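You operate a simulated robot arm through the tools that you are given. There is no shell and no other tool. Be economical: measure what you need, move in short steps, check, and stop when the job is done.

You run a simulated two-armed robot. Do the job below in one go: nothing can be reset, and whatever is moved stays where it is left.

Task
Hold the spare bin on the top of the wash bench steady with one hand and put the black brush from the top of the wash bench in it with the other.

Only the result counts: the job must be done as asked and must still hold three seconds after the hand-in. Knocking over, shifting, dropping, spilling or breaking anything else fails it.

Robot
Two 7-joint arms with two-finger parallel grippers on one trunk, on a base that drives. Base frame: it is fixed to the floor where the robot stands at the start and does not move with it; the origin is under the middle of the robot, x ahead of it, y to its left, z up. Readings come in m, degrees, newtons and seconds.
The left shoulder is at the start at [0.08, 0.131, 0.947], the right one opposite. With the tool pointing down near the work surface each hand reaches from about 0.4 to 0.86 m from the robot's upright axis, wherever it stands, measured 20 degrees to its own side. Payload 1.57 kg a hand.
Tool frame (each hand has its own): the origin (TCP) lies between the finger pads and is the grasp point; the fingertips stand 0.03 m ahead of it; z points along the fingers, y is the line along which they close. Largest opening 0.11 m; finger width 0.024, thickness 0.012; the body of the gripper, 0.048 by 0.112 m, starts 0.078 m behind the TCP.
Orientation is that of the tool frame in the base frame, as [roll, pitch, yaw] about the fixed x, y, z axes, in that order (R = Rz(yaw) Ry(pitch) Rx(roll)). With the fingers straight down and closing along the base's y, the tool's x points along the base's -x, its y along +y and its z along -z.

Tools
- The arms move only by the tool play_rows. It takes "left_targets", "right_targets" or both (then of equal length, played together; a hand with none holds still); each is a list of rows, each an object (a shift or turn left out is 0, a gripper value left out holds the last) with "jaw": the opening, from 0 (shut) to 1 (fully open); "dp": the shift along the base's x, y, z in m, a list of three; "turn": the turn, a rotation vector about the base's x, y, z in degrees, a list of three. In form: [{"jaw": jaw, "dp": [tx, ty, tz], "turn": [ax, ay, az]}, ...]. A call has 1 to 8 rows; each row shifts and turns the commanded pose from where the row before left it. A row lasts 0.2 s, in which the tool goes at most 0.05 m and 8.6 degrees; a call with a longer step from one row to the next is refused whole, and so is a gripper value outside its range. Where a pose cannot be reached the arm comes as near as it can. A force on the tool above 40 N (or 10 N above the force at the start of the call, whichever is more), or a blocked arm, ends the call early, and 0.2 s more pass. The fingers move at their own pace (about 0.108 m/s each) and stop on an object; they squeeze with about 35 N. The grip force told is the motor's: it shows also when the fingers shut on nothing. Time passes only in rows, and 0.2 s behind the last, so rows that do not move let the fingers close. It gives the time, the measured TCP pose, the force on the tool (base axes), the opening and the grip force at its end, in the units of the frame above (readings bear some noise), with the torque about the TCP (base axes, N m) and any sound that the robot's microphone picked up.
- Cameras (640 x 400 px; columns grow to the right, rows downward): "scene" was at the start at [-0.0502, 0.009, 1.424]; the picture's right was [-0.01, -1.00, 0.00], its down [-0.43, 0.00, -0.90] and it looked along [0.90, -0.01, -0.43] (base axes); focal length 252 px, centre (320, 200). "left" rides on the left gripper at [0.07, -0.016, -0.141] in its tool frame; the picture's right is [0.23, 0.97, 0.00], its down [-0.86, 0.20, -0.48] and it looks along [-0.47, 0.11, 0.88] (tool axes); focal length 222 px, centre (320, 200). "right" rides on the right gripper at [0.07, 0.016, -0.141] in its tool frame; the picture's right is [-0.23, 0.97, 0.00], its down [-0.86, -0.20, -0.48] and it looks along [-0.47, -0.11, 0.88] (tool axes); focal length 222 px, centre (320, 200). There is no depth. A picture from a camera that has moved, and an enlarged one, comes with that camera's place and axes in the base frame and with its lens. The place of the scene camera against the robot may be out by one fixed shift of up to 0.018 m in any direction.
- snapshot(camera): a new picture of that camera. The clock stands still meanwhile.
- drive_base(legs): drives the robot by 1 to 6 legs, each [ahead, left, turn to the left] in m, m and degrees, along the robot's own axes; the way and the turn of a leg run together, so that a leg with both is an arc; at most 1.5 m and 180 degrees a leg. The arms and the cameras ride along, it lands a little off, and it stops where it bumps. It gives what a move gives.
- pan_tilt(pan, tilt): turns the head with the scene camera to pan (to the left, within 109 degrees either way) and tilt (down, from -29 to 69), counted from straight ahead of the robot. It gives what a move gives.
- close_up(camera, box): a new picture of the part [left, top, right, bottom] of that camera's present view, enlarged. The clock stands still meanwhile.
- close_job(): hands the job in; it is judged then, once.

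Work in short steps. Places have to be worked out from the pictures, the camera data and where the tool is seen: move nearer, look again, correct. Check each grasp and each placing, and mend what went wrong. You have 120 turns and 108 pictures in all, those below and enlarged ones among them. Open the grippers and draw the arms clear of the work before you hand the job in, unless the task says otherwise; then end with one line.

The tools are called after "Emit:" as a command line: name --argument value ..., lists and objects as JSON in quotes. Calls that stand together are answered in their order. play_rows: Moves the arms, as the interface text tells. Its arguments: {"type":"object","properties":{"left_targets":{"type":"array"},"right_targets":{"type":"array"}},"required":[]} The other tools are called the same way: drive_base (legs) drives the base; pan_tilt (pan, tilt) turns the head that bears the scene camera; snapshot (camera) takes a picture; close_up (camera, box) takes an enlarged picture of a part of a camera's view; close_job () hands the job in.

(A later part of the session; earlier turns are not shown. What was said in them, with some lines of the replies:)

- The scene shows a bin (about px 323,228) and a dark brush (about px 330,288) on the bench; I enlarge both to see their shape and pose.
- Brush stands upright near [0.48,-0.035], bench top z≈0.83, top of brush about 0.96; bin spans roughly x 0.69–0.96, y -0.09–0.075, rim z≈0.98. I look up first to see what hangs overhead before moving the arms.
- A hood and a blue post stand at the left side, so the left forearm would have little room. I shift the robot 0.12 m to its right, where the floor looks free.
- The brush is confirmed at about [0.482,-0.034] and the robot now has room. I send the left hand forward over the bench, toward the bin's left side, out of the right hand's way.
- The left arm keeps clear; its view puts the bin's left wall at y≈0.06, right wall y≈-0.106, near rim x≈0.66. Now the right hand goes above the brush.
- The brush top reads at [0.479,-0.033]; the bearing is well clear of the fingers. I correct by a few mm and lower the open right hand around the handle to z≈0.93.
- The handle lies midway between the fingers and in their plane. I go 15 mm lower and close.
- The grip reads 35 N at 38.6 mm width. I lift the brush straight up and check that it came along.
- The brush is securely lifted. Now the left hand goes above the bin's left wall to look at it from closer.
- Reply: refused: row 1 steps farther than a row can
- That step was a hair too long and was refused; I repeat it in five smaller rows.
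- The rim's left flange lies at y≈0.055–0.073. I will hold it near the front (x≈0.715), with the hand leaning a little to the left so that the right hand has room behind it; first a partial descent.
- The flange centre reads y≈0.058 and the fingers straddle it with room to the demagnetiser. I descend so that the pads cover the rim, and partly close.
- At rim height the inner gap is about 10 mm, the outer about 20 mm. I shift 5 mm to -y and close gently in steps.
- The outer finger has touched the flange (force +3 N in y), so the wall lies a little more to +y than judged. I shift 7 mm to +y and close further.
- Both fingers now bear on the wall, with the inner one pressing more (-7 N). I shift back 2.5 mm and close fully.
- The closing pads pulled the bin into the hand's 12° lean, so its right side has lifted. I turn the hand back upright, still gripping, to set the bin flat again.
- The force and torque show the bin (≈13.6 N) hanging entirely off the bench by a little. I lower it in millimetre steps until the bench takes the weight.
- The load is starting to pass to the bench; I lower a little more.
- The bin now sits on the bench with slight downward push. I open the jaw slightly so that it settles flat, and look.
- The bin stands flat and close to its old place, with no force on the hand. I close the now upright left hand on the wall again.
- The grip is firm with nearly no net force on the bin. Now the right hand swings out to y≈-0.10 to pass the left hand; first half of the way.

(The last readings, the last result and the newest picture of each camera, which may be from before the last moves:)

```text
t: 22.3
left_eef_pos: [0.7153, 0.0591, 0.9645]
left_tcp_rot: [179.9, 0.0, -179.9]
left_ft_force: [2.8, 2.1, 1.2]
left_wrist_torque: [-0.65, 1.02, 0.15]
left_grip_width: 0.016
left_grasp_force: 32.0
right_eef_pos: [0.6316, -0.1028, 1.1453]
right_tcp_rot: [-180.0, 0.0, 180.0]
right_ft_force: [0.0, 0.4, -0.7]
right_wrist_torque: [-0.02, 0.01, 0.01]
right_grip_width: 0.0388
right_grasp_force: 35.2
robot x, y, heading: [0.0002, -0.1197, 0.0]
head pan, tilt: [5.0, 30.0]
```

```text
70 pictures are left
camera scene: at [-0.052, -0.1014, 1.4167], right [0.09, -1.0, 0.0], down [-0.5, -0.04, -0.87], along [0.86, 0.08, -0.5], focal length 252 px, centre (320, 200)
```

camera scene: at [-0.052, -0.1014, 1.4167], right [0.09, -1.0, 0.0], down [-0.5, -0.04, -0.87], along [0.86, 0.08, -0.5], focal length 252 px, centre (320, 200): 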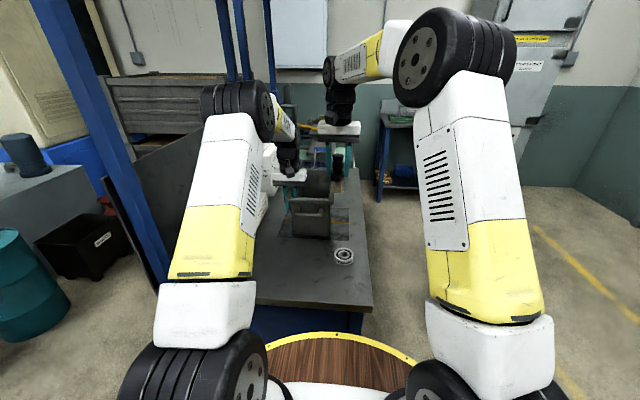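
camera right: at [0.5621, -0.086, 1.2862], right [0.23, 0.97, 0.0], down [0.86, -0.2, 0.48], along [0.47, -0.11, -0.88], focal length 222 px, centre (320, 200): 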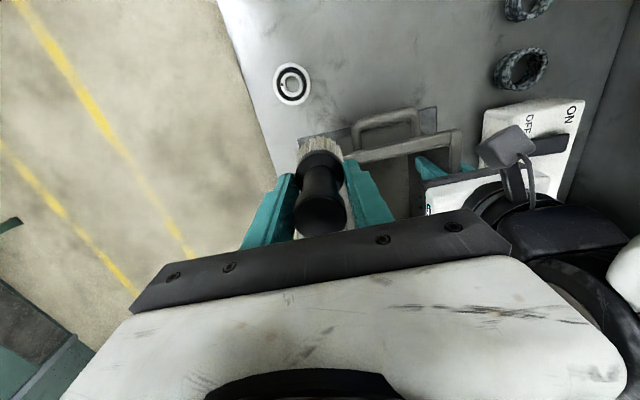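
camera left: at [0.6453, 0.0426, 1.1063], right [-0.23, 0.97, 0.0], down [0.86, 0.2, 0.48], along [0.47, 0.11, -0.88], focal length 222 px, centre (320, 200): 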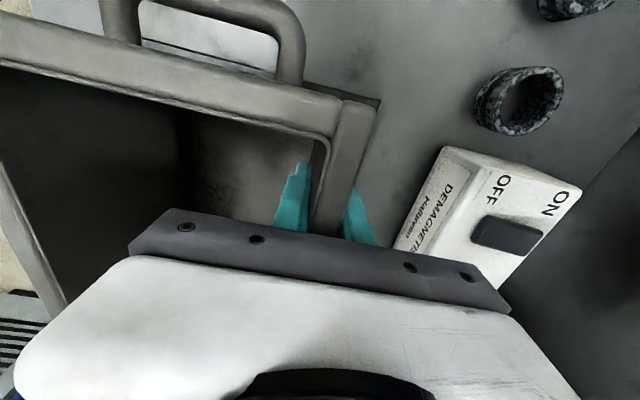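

There is good clearance between the arms. I continue forward past the left hand and then inward over the back half of the bin.

Emit:
play_rows --right_targets '[{"dp": [0.042, 0, 0]}, {"dp": [0.042, 0, 0]}, {"dp": [0.042, 0, 0]}, {"dp": [0.042, 0, 0]}, {"dp": [0, 0.025, 0]}]'

Emit:
snapshot --camera "right"

Emit:
snapshot --camera "scene"

Emit:
snapshot --camera "left"

```text
t: 23.5
left_eef_pos: [0.7144, 0.0565, 0.9647]
left_tcp_rot: [-179.9, 0.0, -179.9]
left_ft_force: [-1.5, 1.8, 0.5]
left_wrist_torque: [-0.33, -0.29, -0.34]
left_grip_width: 0.0162
left_grasp_force: 31.2
right_eef_pos: [0.7427, -0.0886, 1.1329]
right_tcp_rot: [180.0, -0.1, -179.8]
right_ft_force: [-0.5, -1.0, -1.8]
right_wrist_torque: [0.01, -0.01, -0.02]
right_grip_width: 0.0386
right_grasp_force: 35.1
right hand out of reach, approached as far as the arm can: row 3, 4, 5
robot x, y, heading: [0.0024, -0.1173, 0.1]
head pan, tilt: [5.0, 30.0]
```

```text
69 pictures are left
camera right: at [0.6722, -0.0722, 1.2747], right [0.23, 0.97, 0.0], down [0.86, -0.2, 0.48], along [0.47, -0.11, -0.88], focal length 222 px, centre (320, 200)
```

right: 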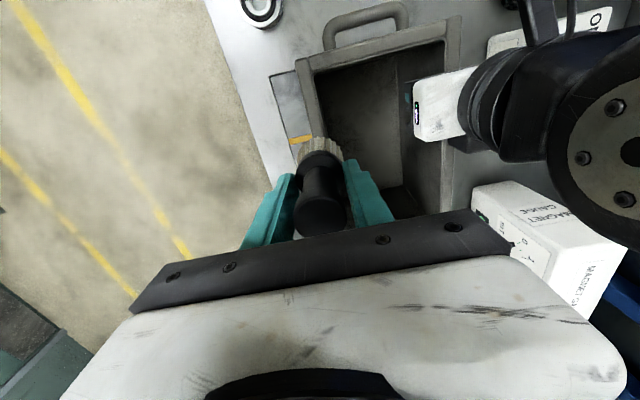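

```text
68 pictures are left
camera scene: at [-0.0519, -0.1017, 1.4167], right [0.09, -1.0, 0.0], down [-0.5, -0.04, -0.87], along [0.86, 0.08, -0.5], focal length 252 px, centre (320, 200)
```

scene: 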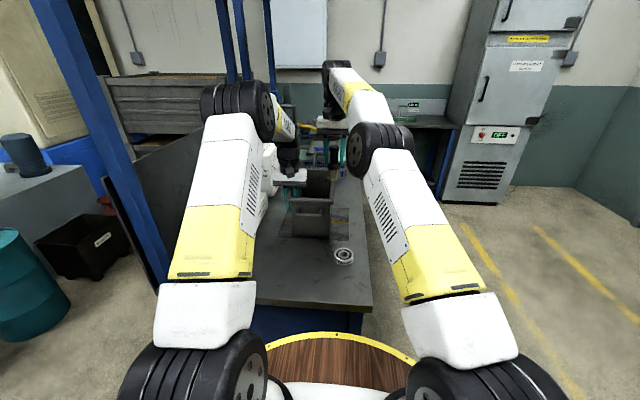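

```text
67 pictures are left
camera left: at [0.6453, 0.0422, 1.1061], right [-0.23, 0.97, 0.0], down [0.86, 0.2, 0.48], along [0.47, 0.11, -0.88], focal length 222 px, centre (320, 200)
```

left: 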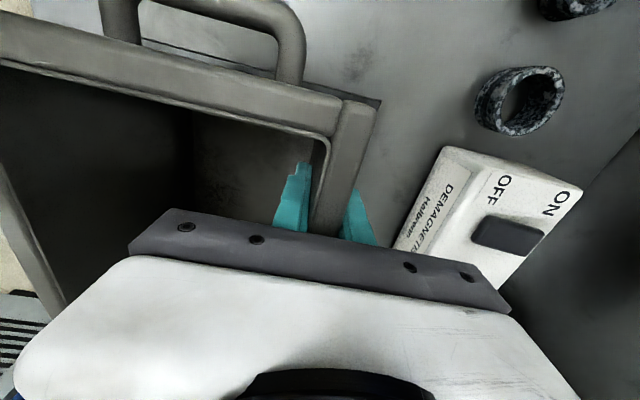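

At this height the right arm reaches only x≈0.743, beside the left hand. To keep the two hands apart I back off slightly and turn the right hand 90° so that its narrow side faces the left hand and its camera points away.

Emit:
play_rows --right_targets '[{"dp": [-0.045, 0, 0]}, {"dp": [0, -0.01, 0], "turn": [0, 0, 8.5]}, {"turn": [0, 0, 8.5]}, {"turn": [0, 0, 8.5]}, {"turn": [0, 0, 8.5]}, {"turn": [0, 0, 8.5]}, {"turn": [0, 0, 8.5]}]'

```text
t: 25.1
left_eef_pos: [0.7148, 0.0581, 0.9649]
left_tcp_rot: [-180.0, 0.0, -179.9]
left_ft_force: [0.6, 3.9, -0.3]
left_wrist_torque: [-0.37, 1.12, -0.02]
left_grip_width: 0.0157
left_grasp_force: 31.7
right_eef_pos: [0.6961, -0.0974, 1.133]
right_tcp_rot: [180.0, 0.0, -128.8]
right_ft_force: [1.0, 0.8, -0.9]
right_wrist_torque: [0.03, -0.03, 0.01]
right_grip_width: 0.0391
right_grasp_force: 35.3
robot x, y, heading: [-0.0007, -0.1207, 0.1]
head pan, tilt: [5.0, 30.0]
```

The command follows the reached pose; the turn works. I finish the turn to 90° and take a look.

Emit:
play_rows --right_targets '[{"turn": [0, 0, 7.8]}, {"turn": [0, 0, 7.8]}, {"turn": [0, 0, 7.8]}, {"turn": [0, 0, 7.8]}, {"turn": [0, 0, 7.6]}]'

Emit:
snapshot --camera "right"

Emit:
snapshot --camera "scene"

```text
t: 26.3
left_eef_pos: [0.715, 0.0587, 0.9635]
left_tcp_rot: [-180.0, -0.1, -179.9]
left_ft_force: [-2.1, 3.7, 0.6]
left_wrist_torque: [-0.08, 0.43, 0.03]
left_grip_width: 0.0158
left_grasp_force: 31.7
right_eef_pos: [0.6967, -0.0985, 1.1338]
right_tcp_rot: [-180.0, 0.0, -90.0]
right_ft_force: [0.7, 0.4, 0.2]
right_wrist_torque: [0.02, -0.02, -0.01]
right_grip_width: 0.0389
right_grasp_force: 34.9
robot x, y, heading: [-0.0005, -0.1188, -0.0]
head pan, tilt: [5.0, 30.0]
```

```text
66 pictures are left
camera right: at [0.681, -0.1673, 1.2753], right [-0.97, 0.23, 0.0], down [0.2, 0.86, 0.48], along [0.11, 0.47, -0.88], focal length 222 px, centre (320, 200)
```

right: 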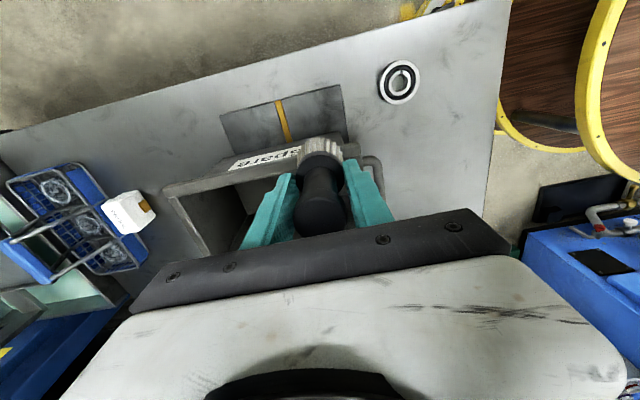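

```text
65 pictures are left
camera scene: at [-0.0518, -0.1013, 1.4167], right [0.09, -1.0, 0.0], down [-0.5, -0.04, -0.87], along [0.86, 0.08, -0.5], focal length 252 px, centre (320, 200)
```

scene: 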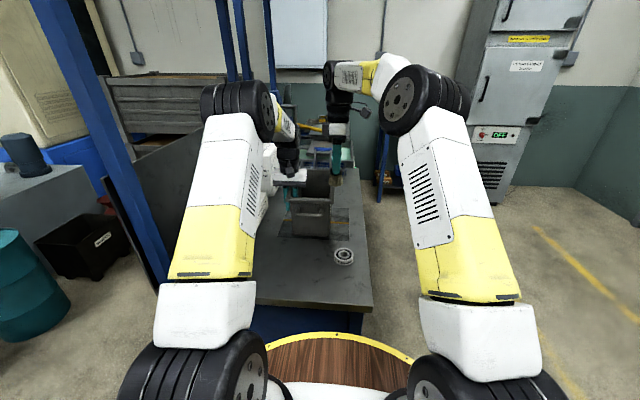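

The label "Spare" confirms the bin. I move in over it to about [0.73,-0.06], keeping about 12 cm between the two wrist columns.

Emit:
play_rows --right_targets '[{"dp": [0.017, 0.012, 0]}, {"dp": [0.017, 0.012, 0]}, {"dp": [0, 0.014, 0]}]'

Emit:
snapshot --camera "right"

Emit:
close_up --camera "scene" --box '[240, 60, 440, 260]'

```text
t: 27.1
left_eef_pos: [0.7157, 0.0582, 0.9637]
left_tcp_rot: [180.0, 0.0, 179.9]
left_ft_force: [-0.9, 1.5, 0.6]
left_wrist_torque: [0.01, -0.06, 0.06]
left_grip_width: 0.0159
left_grasp_force: 31.7
right_eef_pos: [0.7313, -0.0596, 1.1357]
right_tcp_rot: [180.0, 0.0, -90.2]
right_ft_force: [-0.2, -0.2, -1.1]
right_wrist_torque: [0.02, 0.04, 0.02]
right_grip_width: 0.0386
right_grasp_force: 34.9
robot x, y, heading: [0.0006, -0.1199, 0.0]
head pan, tilt: [5.0, 30.0]
```

```text
64 pictures are left
camera right: at [0.7148, -0.1302, 1.2761], right [-0.97, 0.23, 0.0], down [0.2, 0.85, 0.48], along [0.11, 0.47, -0.88], focal length 222 px, centre (320, 200)
```

right: 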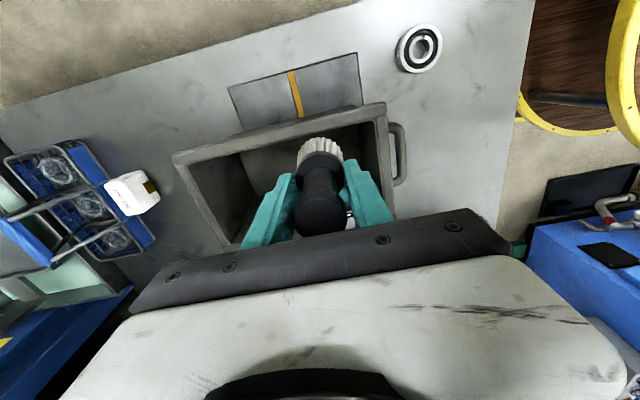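

```text
2.00 times, centred on (340, 160) of scene
camera zoom: at [-0.0517, -0.1016, 1.4167], right [0.09, -1.0, 0.0], down [-0.5, -0.04, -0.87], along [0.86, 0.08, -0.5], focal length 504 px, centre (280, 280)
```

zoom: 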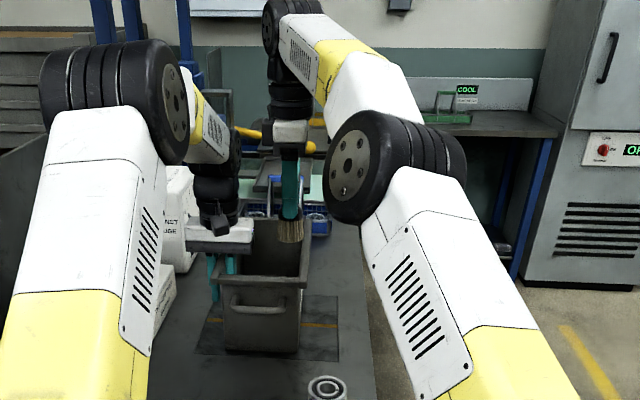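

The right inner wall is at about y=-0.07, so I shift in to y≈-0.037 (column gap still about 2 cm), then start down while edging forward.

Emit:
play_rows --right_targets '[{"dp": [0, 0.012, 0]}, {"dp": [0, 0.011, 0]}, {"dp": [0.01, 0, -0.02]}, {"dp": [0.01, 0, -0.025]}, {"dp": [0.01, 0, -0.025]}]'

Emit:
snapshot --camera "right"

Emit:
close_up --camera "scene" --box '[240, 60, 440, 260]'

```text
t: 28.3
left_eef_pos: [0.7166, 0.0586, 0.9647]
left_tcp_rot: [180.0, 0.1, -180.0]
left_ft_force: [-0.3, 0.6, 0.2]
left_wrist_torque: [0.09, -0.25, -0.23]
left_grip_width: 0.016
left_grasp_force: 31.5
right_eef_pos: [0.752, -0.0389, 1.0618]
right_tcp_rot: [180.0, 0.0, -90.2]
right_ft_force: [0.2, 0.2, -1.1]
right_wrist_torque: [0.04, 0.0, -0.02]
right_grip_width: 0.0387
right_grasp_force: 34.9
right hand out of reach, approached as far as the arm can: row 2, 3
robot x, y, heading: [0.0027, -0.1187, -0.1]
head pan, tilt: [5.0, 30.0]
```

```text
62 pictures are left
camera right: at [0.7375, -0.1096, 1.2029], right [-0.97, 0.23, 0.0], down [0.2, 0.85, 0.48], along [0.11, 0.47, -0.88], focal length 222 px, centre (320, 200)
```

right: 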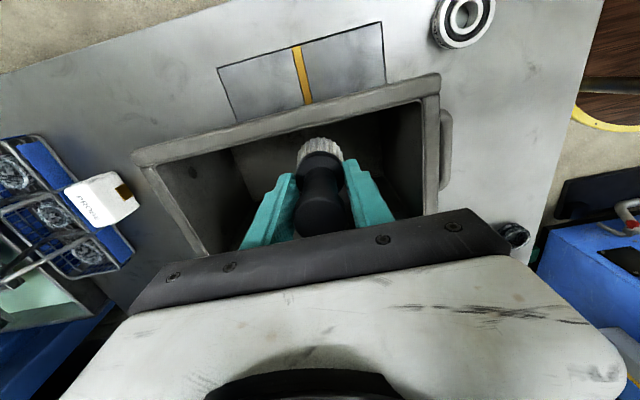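

```text
2.00 times, centred on (340, 160) of scene
camera zoom: at [-0.0517, -0.1015, 1.4167], right [0.09, -1.0, 0.0], down [-0.5, -0.04, -0.87], along [0.86, 0.08, -0.5], focal length 504 px, centre (280, 280)
```

zoom: 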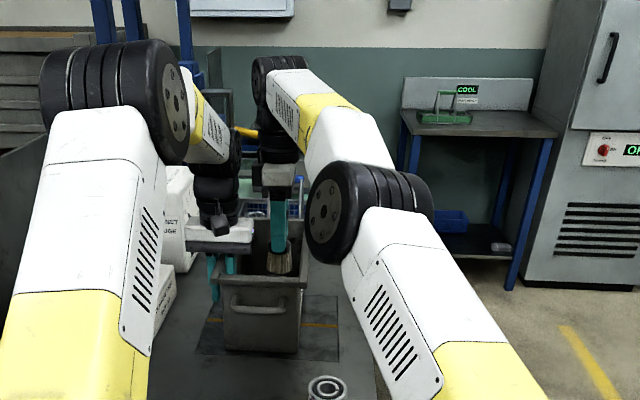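

The brush is entering the bin cleanly, with about 2 cm between the wrists. I keep lowering and edge forward; a contact would show in the force.

Emit:
play_rows --right_targets '[{"dp": [0.008, 0, -0.025]}, {"dp": [0.008, 0, -0.025]}, {"dp": [0.004, 0, -0.025]}, {"dp": [0, 0, -0.02]}]'

Emit:
snapshot --camera "right"

Emit:
close_up --camera "scene" --box '[240, 60, 440, 260]'

```text
t: 29.3
left_eef_pos: [0.715, 0.0582, 0.9642]
left_tcp_rot: [179.9, 0.1, -179.9]
left_ft_force: [0.8, 1.6, -0.4]
left_wrist_torque: [-0.19, 0.63, -0.08]
left_grip_width: 0.0159
left_grasp_force: 31.4
right_eef_pos: [0.7738, -0.0379, 0.9653]
right_tcp_rot: [179.8, -0.2, -90.2]
right_ft_force: [0.2, 0.4, -0.2]
right_wrist_torque: [0.01, 0.01, 0.0]
right_grip_width: 0.039
right_grasp_force: 34.7
right hand out of reach, approached as far as the arm can: row 2, 4
robot x, y, heading: [-0.0003, -0.118, 0.2]
head pan, tilt: [5.0, 30.0]
```

```text
60 pictures are left
camera right: at [0.7576, -0.1072, 1.1067], right [-0.97, 0.23, 0.0], down [0.2, 0.86, 0.48], along [0.11, 0.46, -0.88], focal length 222 px, centre (320, 200)
```

right: 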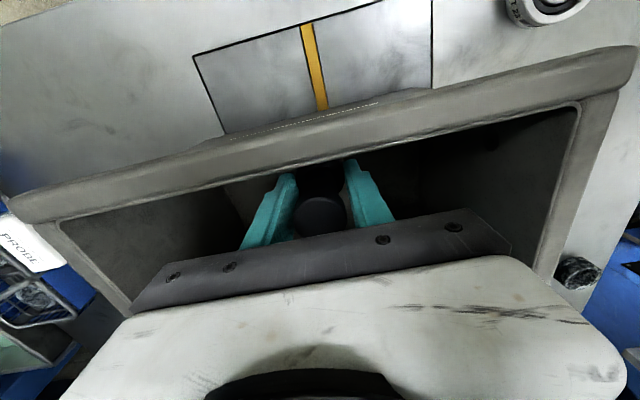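

```text
2.00 times, centred on (340, 160) of scene
camera zoom: at [-0.0516, -0.1014, 1.4167], right [0.09, -1.0, 0.0], down [-0.5, -0.04, -0.87], along [0.86, 0.08, -0.5], focal length 504 px, centre (280, 280)
```

zoom: 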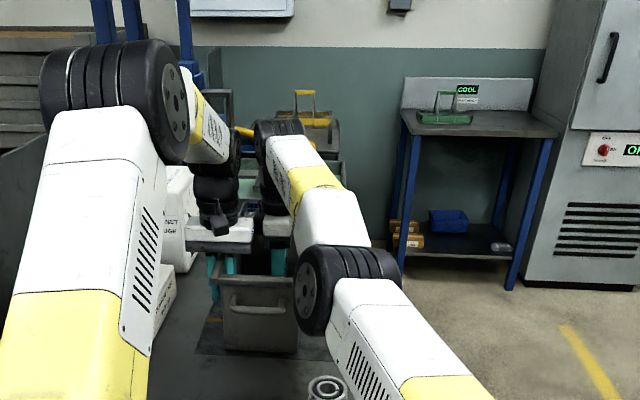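

Still no contact at z=0.965. I back off 6 mm in x for reach and lower in small steps until the brush touches the bin's floor.

Emit:
play_rows --right_targets '[{"dp": [-0.006, 0, -0.006]}, {"dp": [0, 0, -0.006]}, {"dp": [0, 0, -0.004]}]'

```text
t: 30.1
left_eef_pos: [0.7149, 0.0587, 0.964]
left_tcp_rot: [180.0, -0.1, -179.9]
left_ft_force: [0.8, 2.3, -0.1]
left_wrist_torque: [-0.19, 0.76, -0.03]
left_grip_width: 0.0158
left_grasp_force: 31.0
right_eef_pos: [0.776, -0.0359, 0.9501]
right_tcp_rot: [179.9, -0.1, -90.1]
right_ft_force: [0.0, 0.3, 0.1]
right_wrist_torque: [0.0, 0.01, 0.01]
right_grip_width: 0.0387
right_grasp_force: 34.9
right hand out of reach, approached as far as the arm can: row 1
robot x, y, heading: [0.0025, -0.1187, -0.2]
head pan, tilt: [5.0, 30.0]
```

No contact yet; the floor should come at z≈0.94, so I go on in 3 mm steps.

Emit:
play_rows --right_targets '[{"dp": [-0.003, 0, -0.003]}, {"dp": [0, 0, -0.003]}, {}]'

```text
t: 30.9
left_eef_pos: [0.7155, 0.0586, 0.9641]
left_tcp_rot: [-180.0, 0.0, -179.9]
left_ft_force: [0.3, 2.6, 0.3]
left_wrist_torque: [-0.19, 0.82, -0.05]
left_grip_width: 0.0158
left_grasp_force: 31.3
right_eef_pos: [0.7744, -0.0346, 0.9455]
right_tcp_rot: [179.9, 0.0, -90.2]
right_ft_force: [0.8, 0.1, -0.3]
right_wrist_torque: [-0.03, 0.01, 0.0]
right_grip_width: 0.0385
right_grasp_force: 35.0
right hand out of reach, approached as far as the arm can: row 1
robot x, y, heading: [0.0011, -0.1188, 0.2]
head pan, tilt: [5.0, 30.0]
```

Only a few millimetres remain; I go 2+2 mm further and read the force.

Emit:
play_rows --right_targets '[{"dp": [0, 0, -0.002]}, {"dp": [0, 0, -0.002]}, {}]'

```text
t: 31.7
left_eef_pos: [0.7158, 0.0588, 0.9648]
left_tcp_rot: [180.0, 0.0, -179.9]
left_ft_force: [4.1, 3.8, -0.1]
left_wrist_torque: [-0.32, 1.27, 0.02]
left_grip_width: 0.0159
left_grasp_force: 32.0
right_eef_pos: [0.7757, -0.0329, 0.9434]
right_tcp_rot: [-179.9, 0.0, -90.3]
right_ft_force: [-2.0, -1.2, 8.5]
right_wrist_torque: [-0.07, 0.11, 0.04]
right_grip_width: 0.0387
right_grasp_force: 35.4
robot x, y, heading: [-0.0007, -0.1245, 0.0]
head pan, tilt: [5.0, 30.0]
```

The brush has touched down (8.5 N). I ease up 1 mm and open the right hand part way.

Emit:
play_rows --right_targets '[{"dp": [0, 0, 0.001]}, {"jaw": 0.5}, {"jaw": 0.7}, {}]'

Emit:
snapshot --camera "right"

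```text
t: 32.7
left_eef_pos: [0.7159, 0.058, 0.9636]
left_tcp_rot: [-180.0, 0.0, -180.0]
left_ft_force: [-1.1, 2.3, 0.3]
left_wrist_torque: [0.18, -0.51, 0.29]
left_grip_width: 0.0158
left_grasp_force: 31.7
right_eef_pos: [0.7764, -0.0343, 0.9421]
right_tcp_rot: [179.9, -0.1, -90.3]
right_ft_force: [-0.1, 0.2, 0.2]
right_wrist_torque: [0.02, -0.01, -0.01]
right_grip_width: 0.0769
right_grasp_force: 0.1
robot x, y, heading: [0.0016, -0.1182, 0.0]
head pan, tilt: [5.0, 30.0]
```

```text
58 pictures are left
camera right: at [0.7594, -0.1027, 1.0834], right [-0.97, 0.23, 0.0], down [0.2, 0.85, 0.48], along [0.11, 0.46, -0.88], focal length 222 px, centre (320, 200)
```

right: 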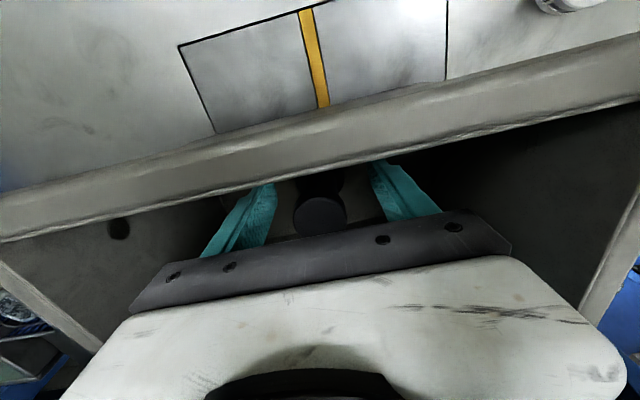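

The fingers are off the handle and the brush stands inside the bin. I raise the right hand straight up, well above the rim.

Emit:
play_rows --right_targets '[{"dp": [-0.002, 0, 0.02]}, {"dp": [-0.004, 0, 0.03]}, {"dp": [-0.008, -0.003, 0.03]}, {"dp": [-0.01, -0.005, 0.035]}, {"dp": [-0.012, -0.02, 0.03]}]'

Emit:
snapshot --camera "right"

```text
t: 33.9
left_eef_pos: [0.7155, 0.0571, 0.9643]
left_tcp_rot: [180.0, 0.0, 180.0]
left_ft_force: [-1.5, 1.8, -0.8]
left_wrist_torque: [0.21, -0.58, 0.1]
left_grip_width: 0.0161
left_grasp_force: 31.8
right_eef_pos: [0.7487, -0.0567, 1.0917]
right_tcp_rot: [179.9, 0.0, -90.1]
right_ft_force: [0.3, -0.1, -0.3]
right_wrist_torque: [0.01, 0.0, 0.02]
right_grip_width: 0.077
right_grasp_force: 0.1
right hand out of reach, approached as far as the arm can: row 4, 5
robot x, y, heading: [0.0029, -0.1203, 0.0]
head pan, tilt: [5.0, 30.0]
```

```text
57 pictures are left
camera right: at [0.7313, -0.126, 1.2324], right [-0.97, 0.23, 0.0], down [0.2, 0.85, 0.48], along [0.11, 0.47, -0.88], focal length 222 px, centre (320, 200)
```

right: 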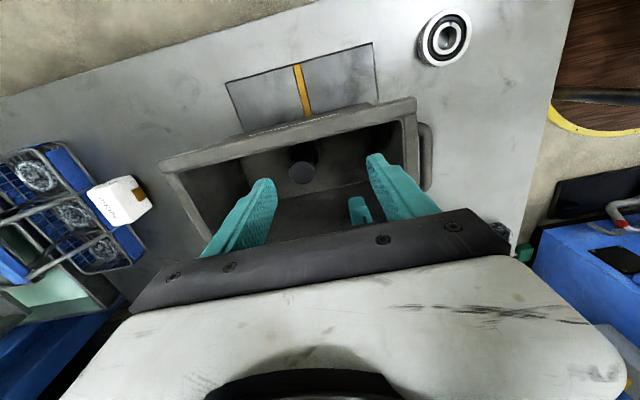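

The brush stands in the bin and the right hand is above the rim. I draw the right hand out to the right and back.

Emit:
play_rows --right_targets '[{"dp": [-0.01, -0.03, 0.01]}, {"dp": [-0.02, -0.035, 0.015]}, {"dp": [-0.03, -0.03, 0.015]}, {"dp": [-0.035, -0.03, 0.01]}, {"dp": [-0.035, -0.03, 0.01]}, {"dp": [-0.035, -0.03, 0.01]}]'

Emit:
close_up --camera "scene" --box '[220, 120, 400, 270]'

```text
t: 35.3
left_eef_pos: [0.7148, 0.0572, 0.9642]
left_tcp_rot: [-179.7, 0.0, 179.8]
left_ft_force: [-2.6, -6.1, 17.4]
left_wrist_torque: [1.1, 0.51, -0.78]
left_grip_width: 0.0162
left_grasp_force: 31.5
right_eef_pos: [0.7051, -0.2003, 1.1984]
right_tcp_rot: [-179.4, 0.5, -90.2]
right_ft_force: [-1.0, 8.3, -9.6]
right_wrist_torque: [-0.89, -0.16, -0.02]
right_grip_width: 0.0772
right_grasp_force: 0.1
right hand out of reach, approached as far as the arm can: row 1, 2, 3, 4, 5
robot x, y, heading: [0.0025, -0.1194, -0.1]
head pan, tilt: [5.0, 30.0]
```

```text
2.67 times, centred on (310, 195) of scene
camera zoom: at [-0.0522, -0.0991, 1.4167], right [0.09, -1.0, 0.0], down [-0.5, -0.05, -0.87], along [0.86, 0.08, -0.5], focal length 672 px, centre (347, 213)
```

zoom: 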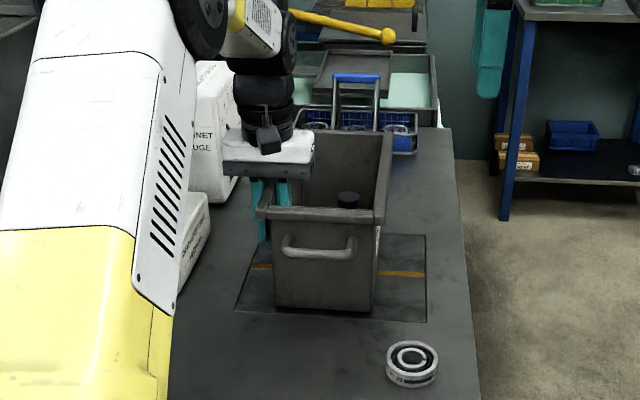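

Forces rose on both hands near the end of that move; I let everything stand still a moment and look.

Emit:
play_rows --right_targets '[{}, {}]'

Emit:
snapshot --camera "scene"

Emit:
snapshot --camera "right"

Emit:
snapshot --camera "left"

```text
t: 35.9
left_eef_pos: [0.7159, 0.0571, 0.9639]
left_tcp_rot: [180.0, 0.1, -180.0]
left_ft_force: [-0.9, -0.4, -4.7]
left_wrist_torque: [0.36, -0.85, -0.39]
left_grip_width: 0.016
left_grasp_force: 31.2
right_eef_pos: [0.7026, -0.206, 1.195]
right_tcp_rot: [-180.0, 0.0, -90.3]
right_ft_force: [-0.5, -0.4, -0.1]
right_wrist_torque: [0.01, -0.01, 0.02]
right_grip_width: 0.0768
right_grasp_force: 0.1
robot x, y, heading: [0.0043, -0.1226, 0.1]
head pan, tilt: [5.0, 30.0]
```

```text
55 pictures are left
camera scene: at [-0.0519, -0.1016, 1.4167], right [0.09, -1.0, 0.0], down [-0.5, -0.04, -0.87], along [0.86, 0.08, -0.5], focal length 252 px, centre (320, 200)
```

scene: 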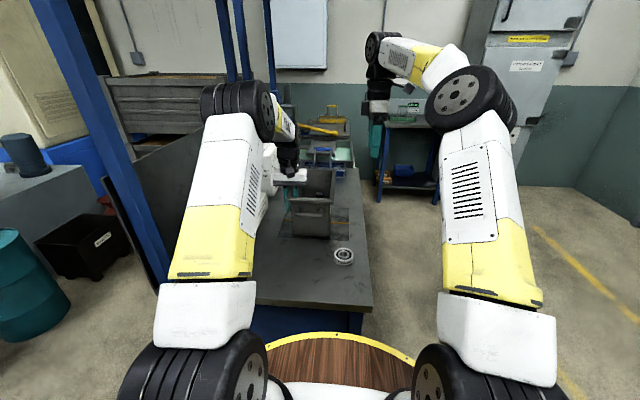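

```text
54 pictures are left
camera right: at [0.6867, -0.2756, 1.3365], right [-0.97, 0.23, 0.0], down [0.2, 0.85, 0.48], along [0.11, 0.47, -0.88], focal length 222 px, centre (320, 200)
```

right: 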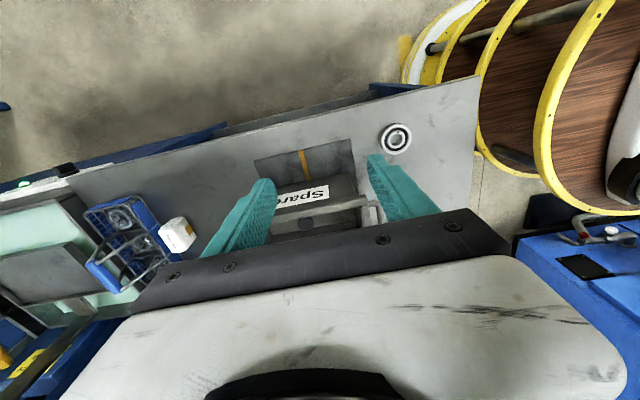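

```text
53 pictures are left
camera left: at [0.6455, 0.0422, 1.1061], right [-0.23, 0.97, 0.0], down [0.86, 0.2, 0.48], along [0.47, 0.11, -0.88], focal length 222 px, centre (320, 200)
```

left: 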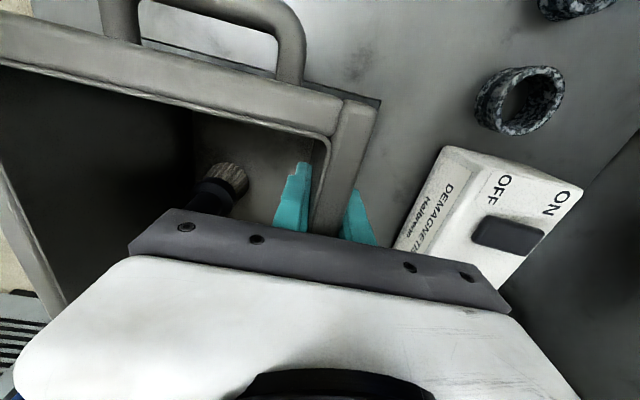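

All is calm again: it was just the swing of the arm. The brush is in the bin (now leaning, still inside); I open the left hand and lift it straight off the wall.

Emit:
play_rows --left_targets '[{"jaw": 0.25}, {"jaw": 0.4}, {"dp": [0, 0, 0.02]}, {"dp": [0, 0, 0.03]}, {"dp": [0, 0, 0.03]}, {"dp": [0, 0.005, 0.03]}]'

Emit:
snapshot --camera "left"

Emit:
close_up --camera "scene" --box '[220, 120, 400, 270]'

```text
t: 37.3
left_eef_pos: [0.7145, 0.0633, 1.0762]
left_tcp_rot: [-179.8, -0.1, -180.0]
left_ft_force: [0.5, 0.9, -0.2]
left_wrist_torque: [0.02, 0.03, 0.01]
left_grip_width: 0.044
left_grasp_force: 0.0
right_eef_pos: [0.7031, -0.2054, 1.1951]
right_tcp_rot: [180.0, -0.1, -90.2]
right_ft_force: [0.2, -0.6, 0.4]
right_wrist_torque: [-0.01, 0.01, 0.0]
right_grip_width: 0.077
right_grasp_force: 0.1
robot x, y, heading: [0.0011, -0.1204, 0.3]
head pan, tilt: [5.0, 30.0]
```

```text
52 pictures are left
camera left: at [0.6447, 0.0487, 1.2171], right [-0.23, 0.97, 0.0], down [0.86, 0.2, 0.48], along [0.46, 0.11, -0.88], focal length 222 px, centre (320, 200)
```

left: 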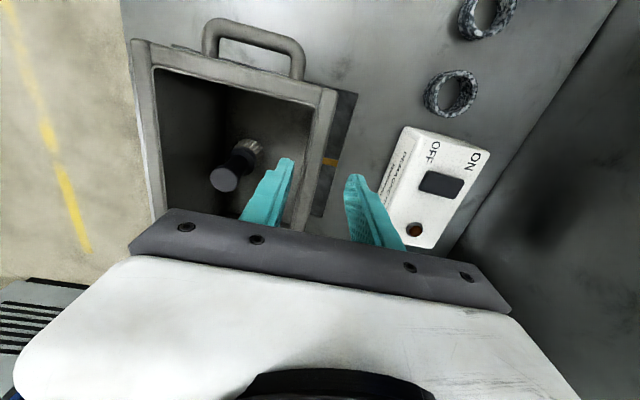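

```text
2.67 times, centred on (310, 195) of scene
camera zoom: at [-0.0517, -0.1016, 1.4167], right [0.09, -1.0, 0.0], down [-0.5, -0.04, -0.87], along [0.86, 0.08, -0.5], focal length 672 px, centre (347, 213)
```

zoom: 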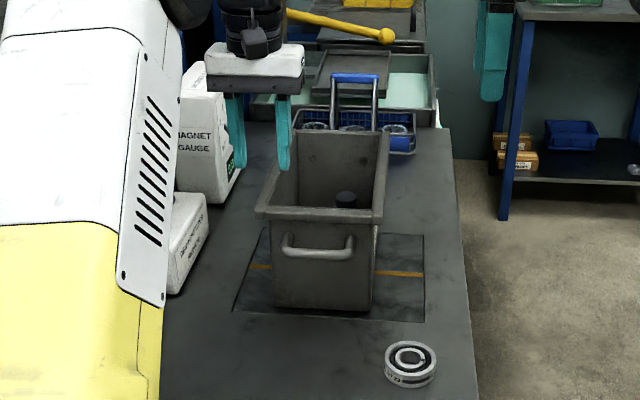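

The brush stands inside the flat, undisturbed bin, and the left hand is free of it. I raise and draw both hands back clear of the work, opening them fully.

Emit:
play_rows --left_targets '[{"dp": [0, 0.002, 0.035]}, {"dp": [-0.01, 0.002, 0.035]}, {"dp": [-0.03, 0, 0.02]}, {"dp": [-0.035, 0, 0.01], "jaw": 1}, {"dp": [-0.035, 0, 0.01]}, {}]' --right_targets '[{"dp": [-0.01, -0.02, 0]}, {"dp": [-0.02, -0.02, 0]}, {"dp": [-0.025, -0.01, 0]}, {"dp": [-0.025, 0, 0], "jaw": 1}, {"dp": [-0.025, 0, 0]}, {}]'

Emit:
snapshot --camera "scene"

Emit:
snapshot --camera "left"

```text
t: 38.7
left_eef_pos: [0.6059, 0.0658, 1.1846]
left_tcp_rot: [180.0, 0.1, -179.9]
left_ft_force: [-0.2, 0.1, -0.1]
left_wrist_torque: [-0.01, 0.0, 0.02]
left_grip_width: 0.1101
left_grasp_force: 0.1
right_eef_pos: [0.5982, -0.2549, 1.1956]
right_tcp_rot: [-179.9, 0.0, -90.2]
right_ft_force: [0.1, -0.6, -0.7]
right_wrist_torque: [0.01, 0.04, -0.02]
right_grip_width: 0.1099
right_grasp_force: 0.0
robot x, y, heading: [-0.0017, -0.1198, -0.1]
head pan, tilt: [5.0, 30.0]
```

```text
50 pictures are left
camera scene: at [-0.0521, -0.1016, 1.4167], right [0.09, -1.0, 0.0], down [-0.5, -0.04, -0.87], along [0.86, 0.08, -0.5], focal length 252 px, centre (320, 200)
```

scene: 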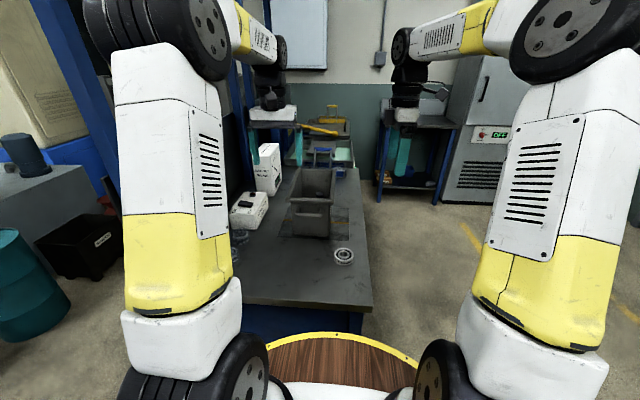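

```text
49 pictures are left
camera left: at [0.5348, 0.0496, 1.3264], right [-0.23, 0.97, 0.0], down [0.85, 0.2, 0.48], along [0.47, 0.11, -0.88], focal length 222 px, centre (320, 200)
```

left: 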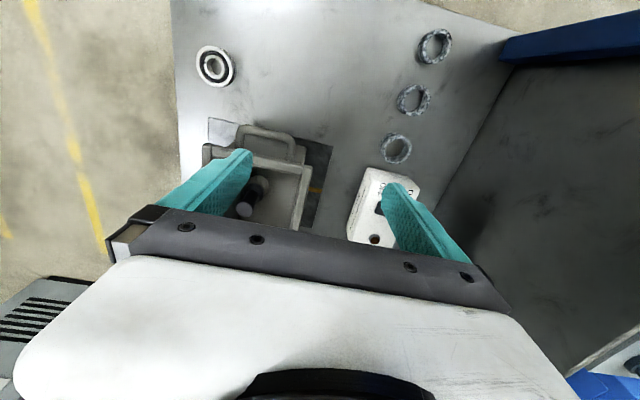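

Both hands are open and clear, the brush is in the bin, and everything else is in place. I hand the job in.

Emit:
close_job

```text
The job is handed in.
```

The black brush is standing in the spare bin on the wash bench, put in by the right hand while the left held the bin's rim. When the left hand first gripped the bin it tilted, with one side coming up off the bench, and lifted slightly. I set it back flat, close to its old place, before the brush went in. Nothing else on the bench looks moved, and both hands are open and clear.
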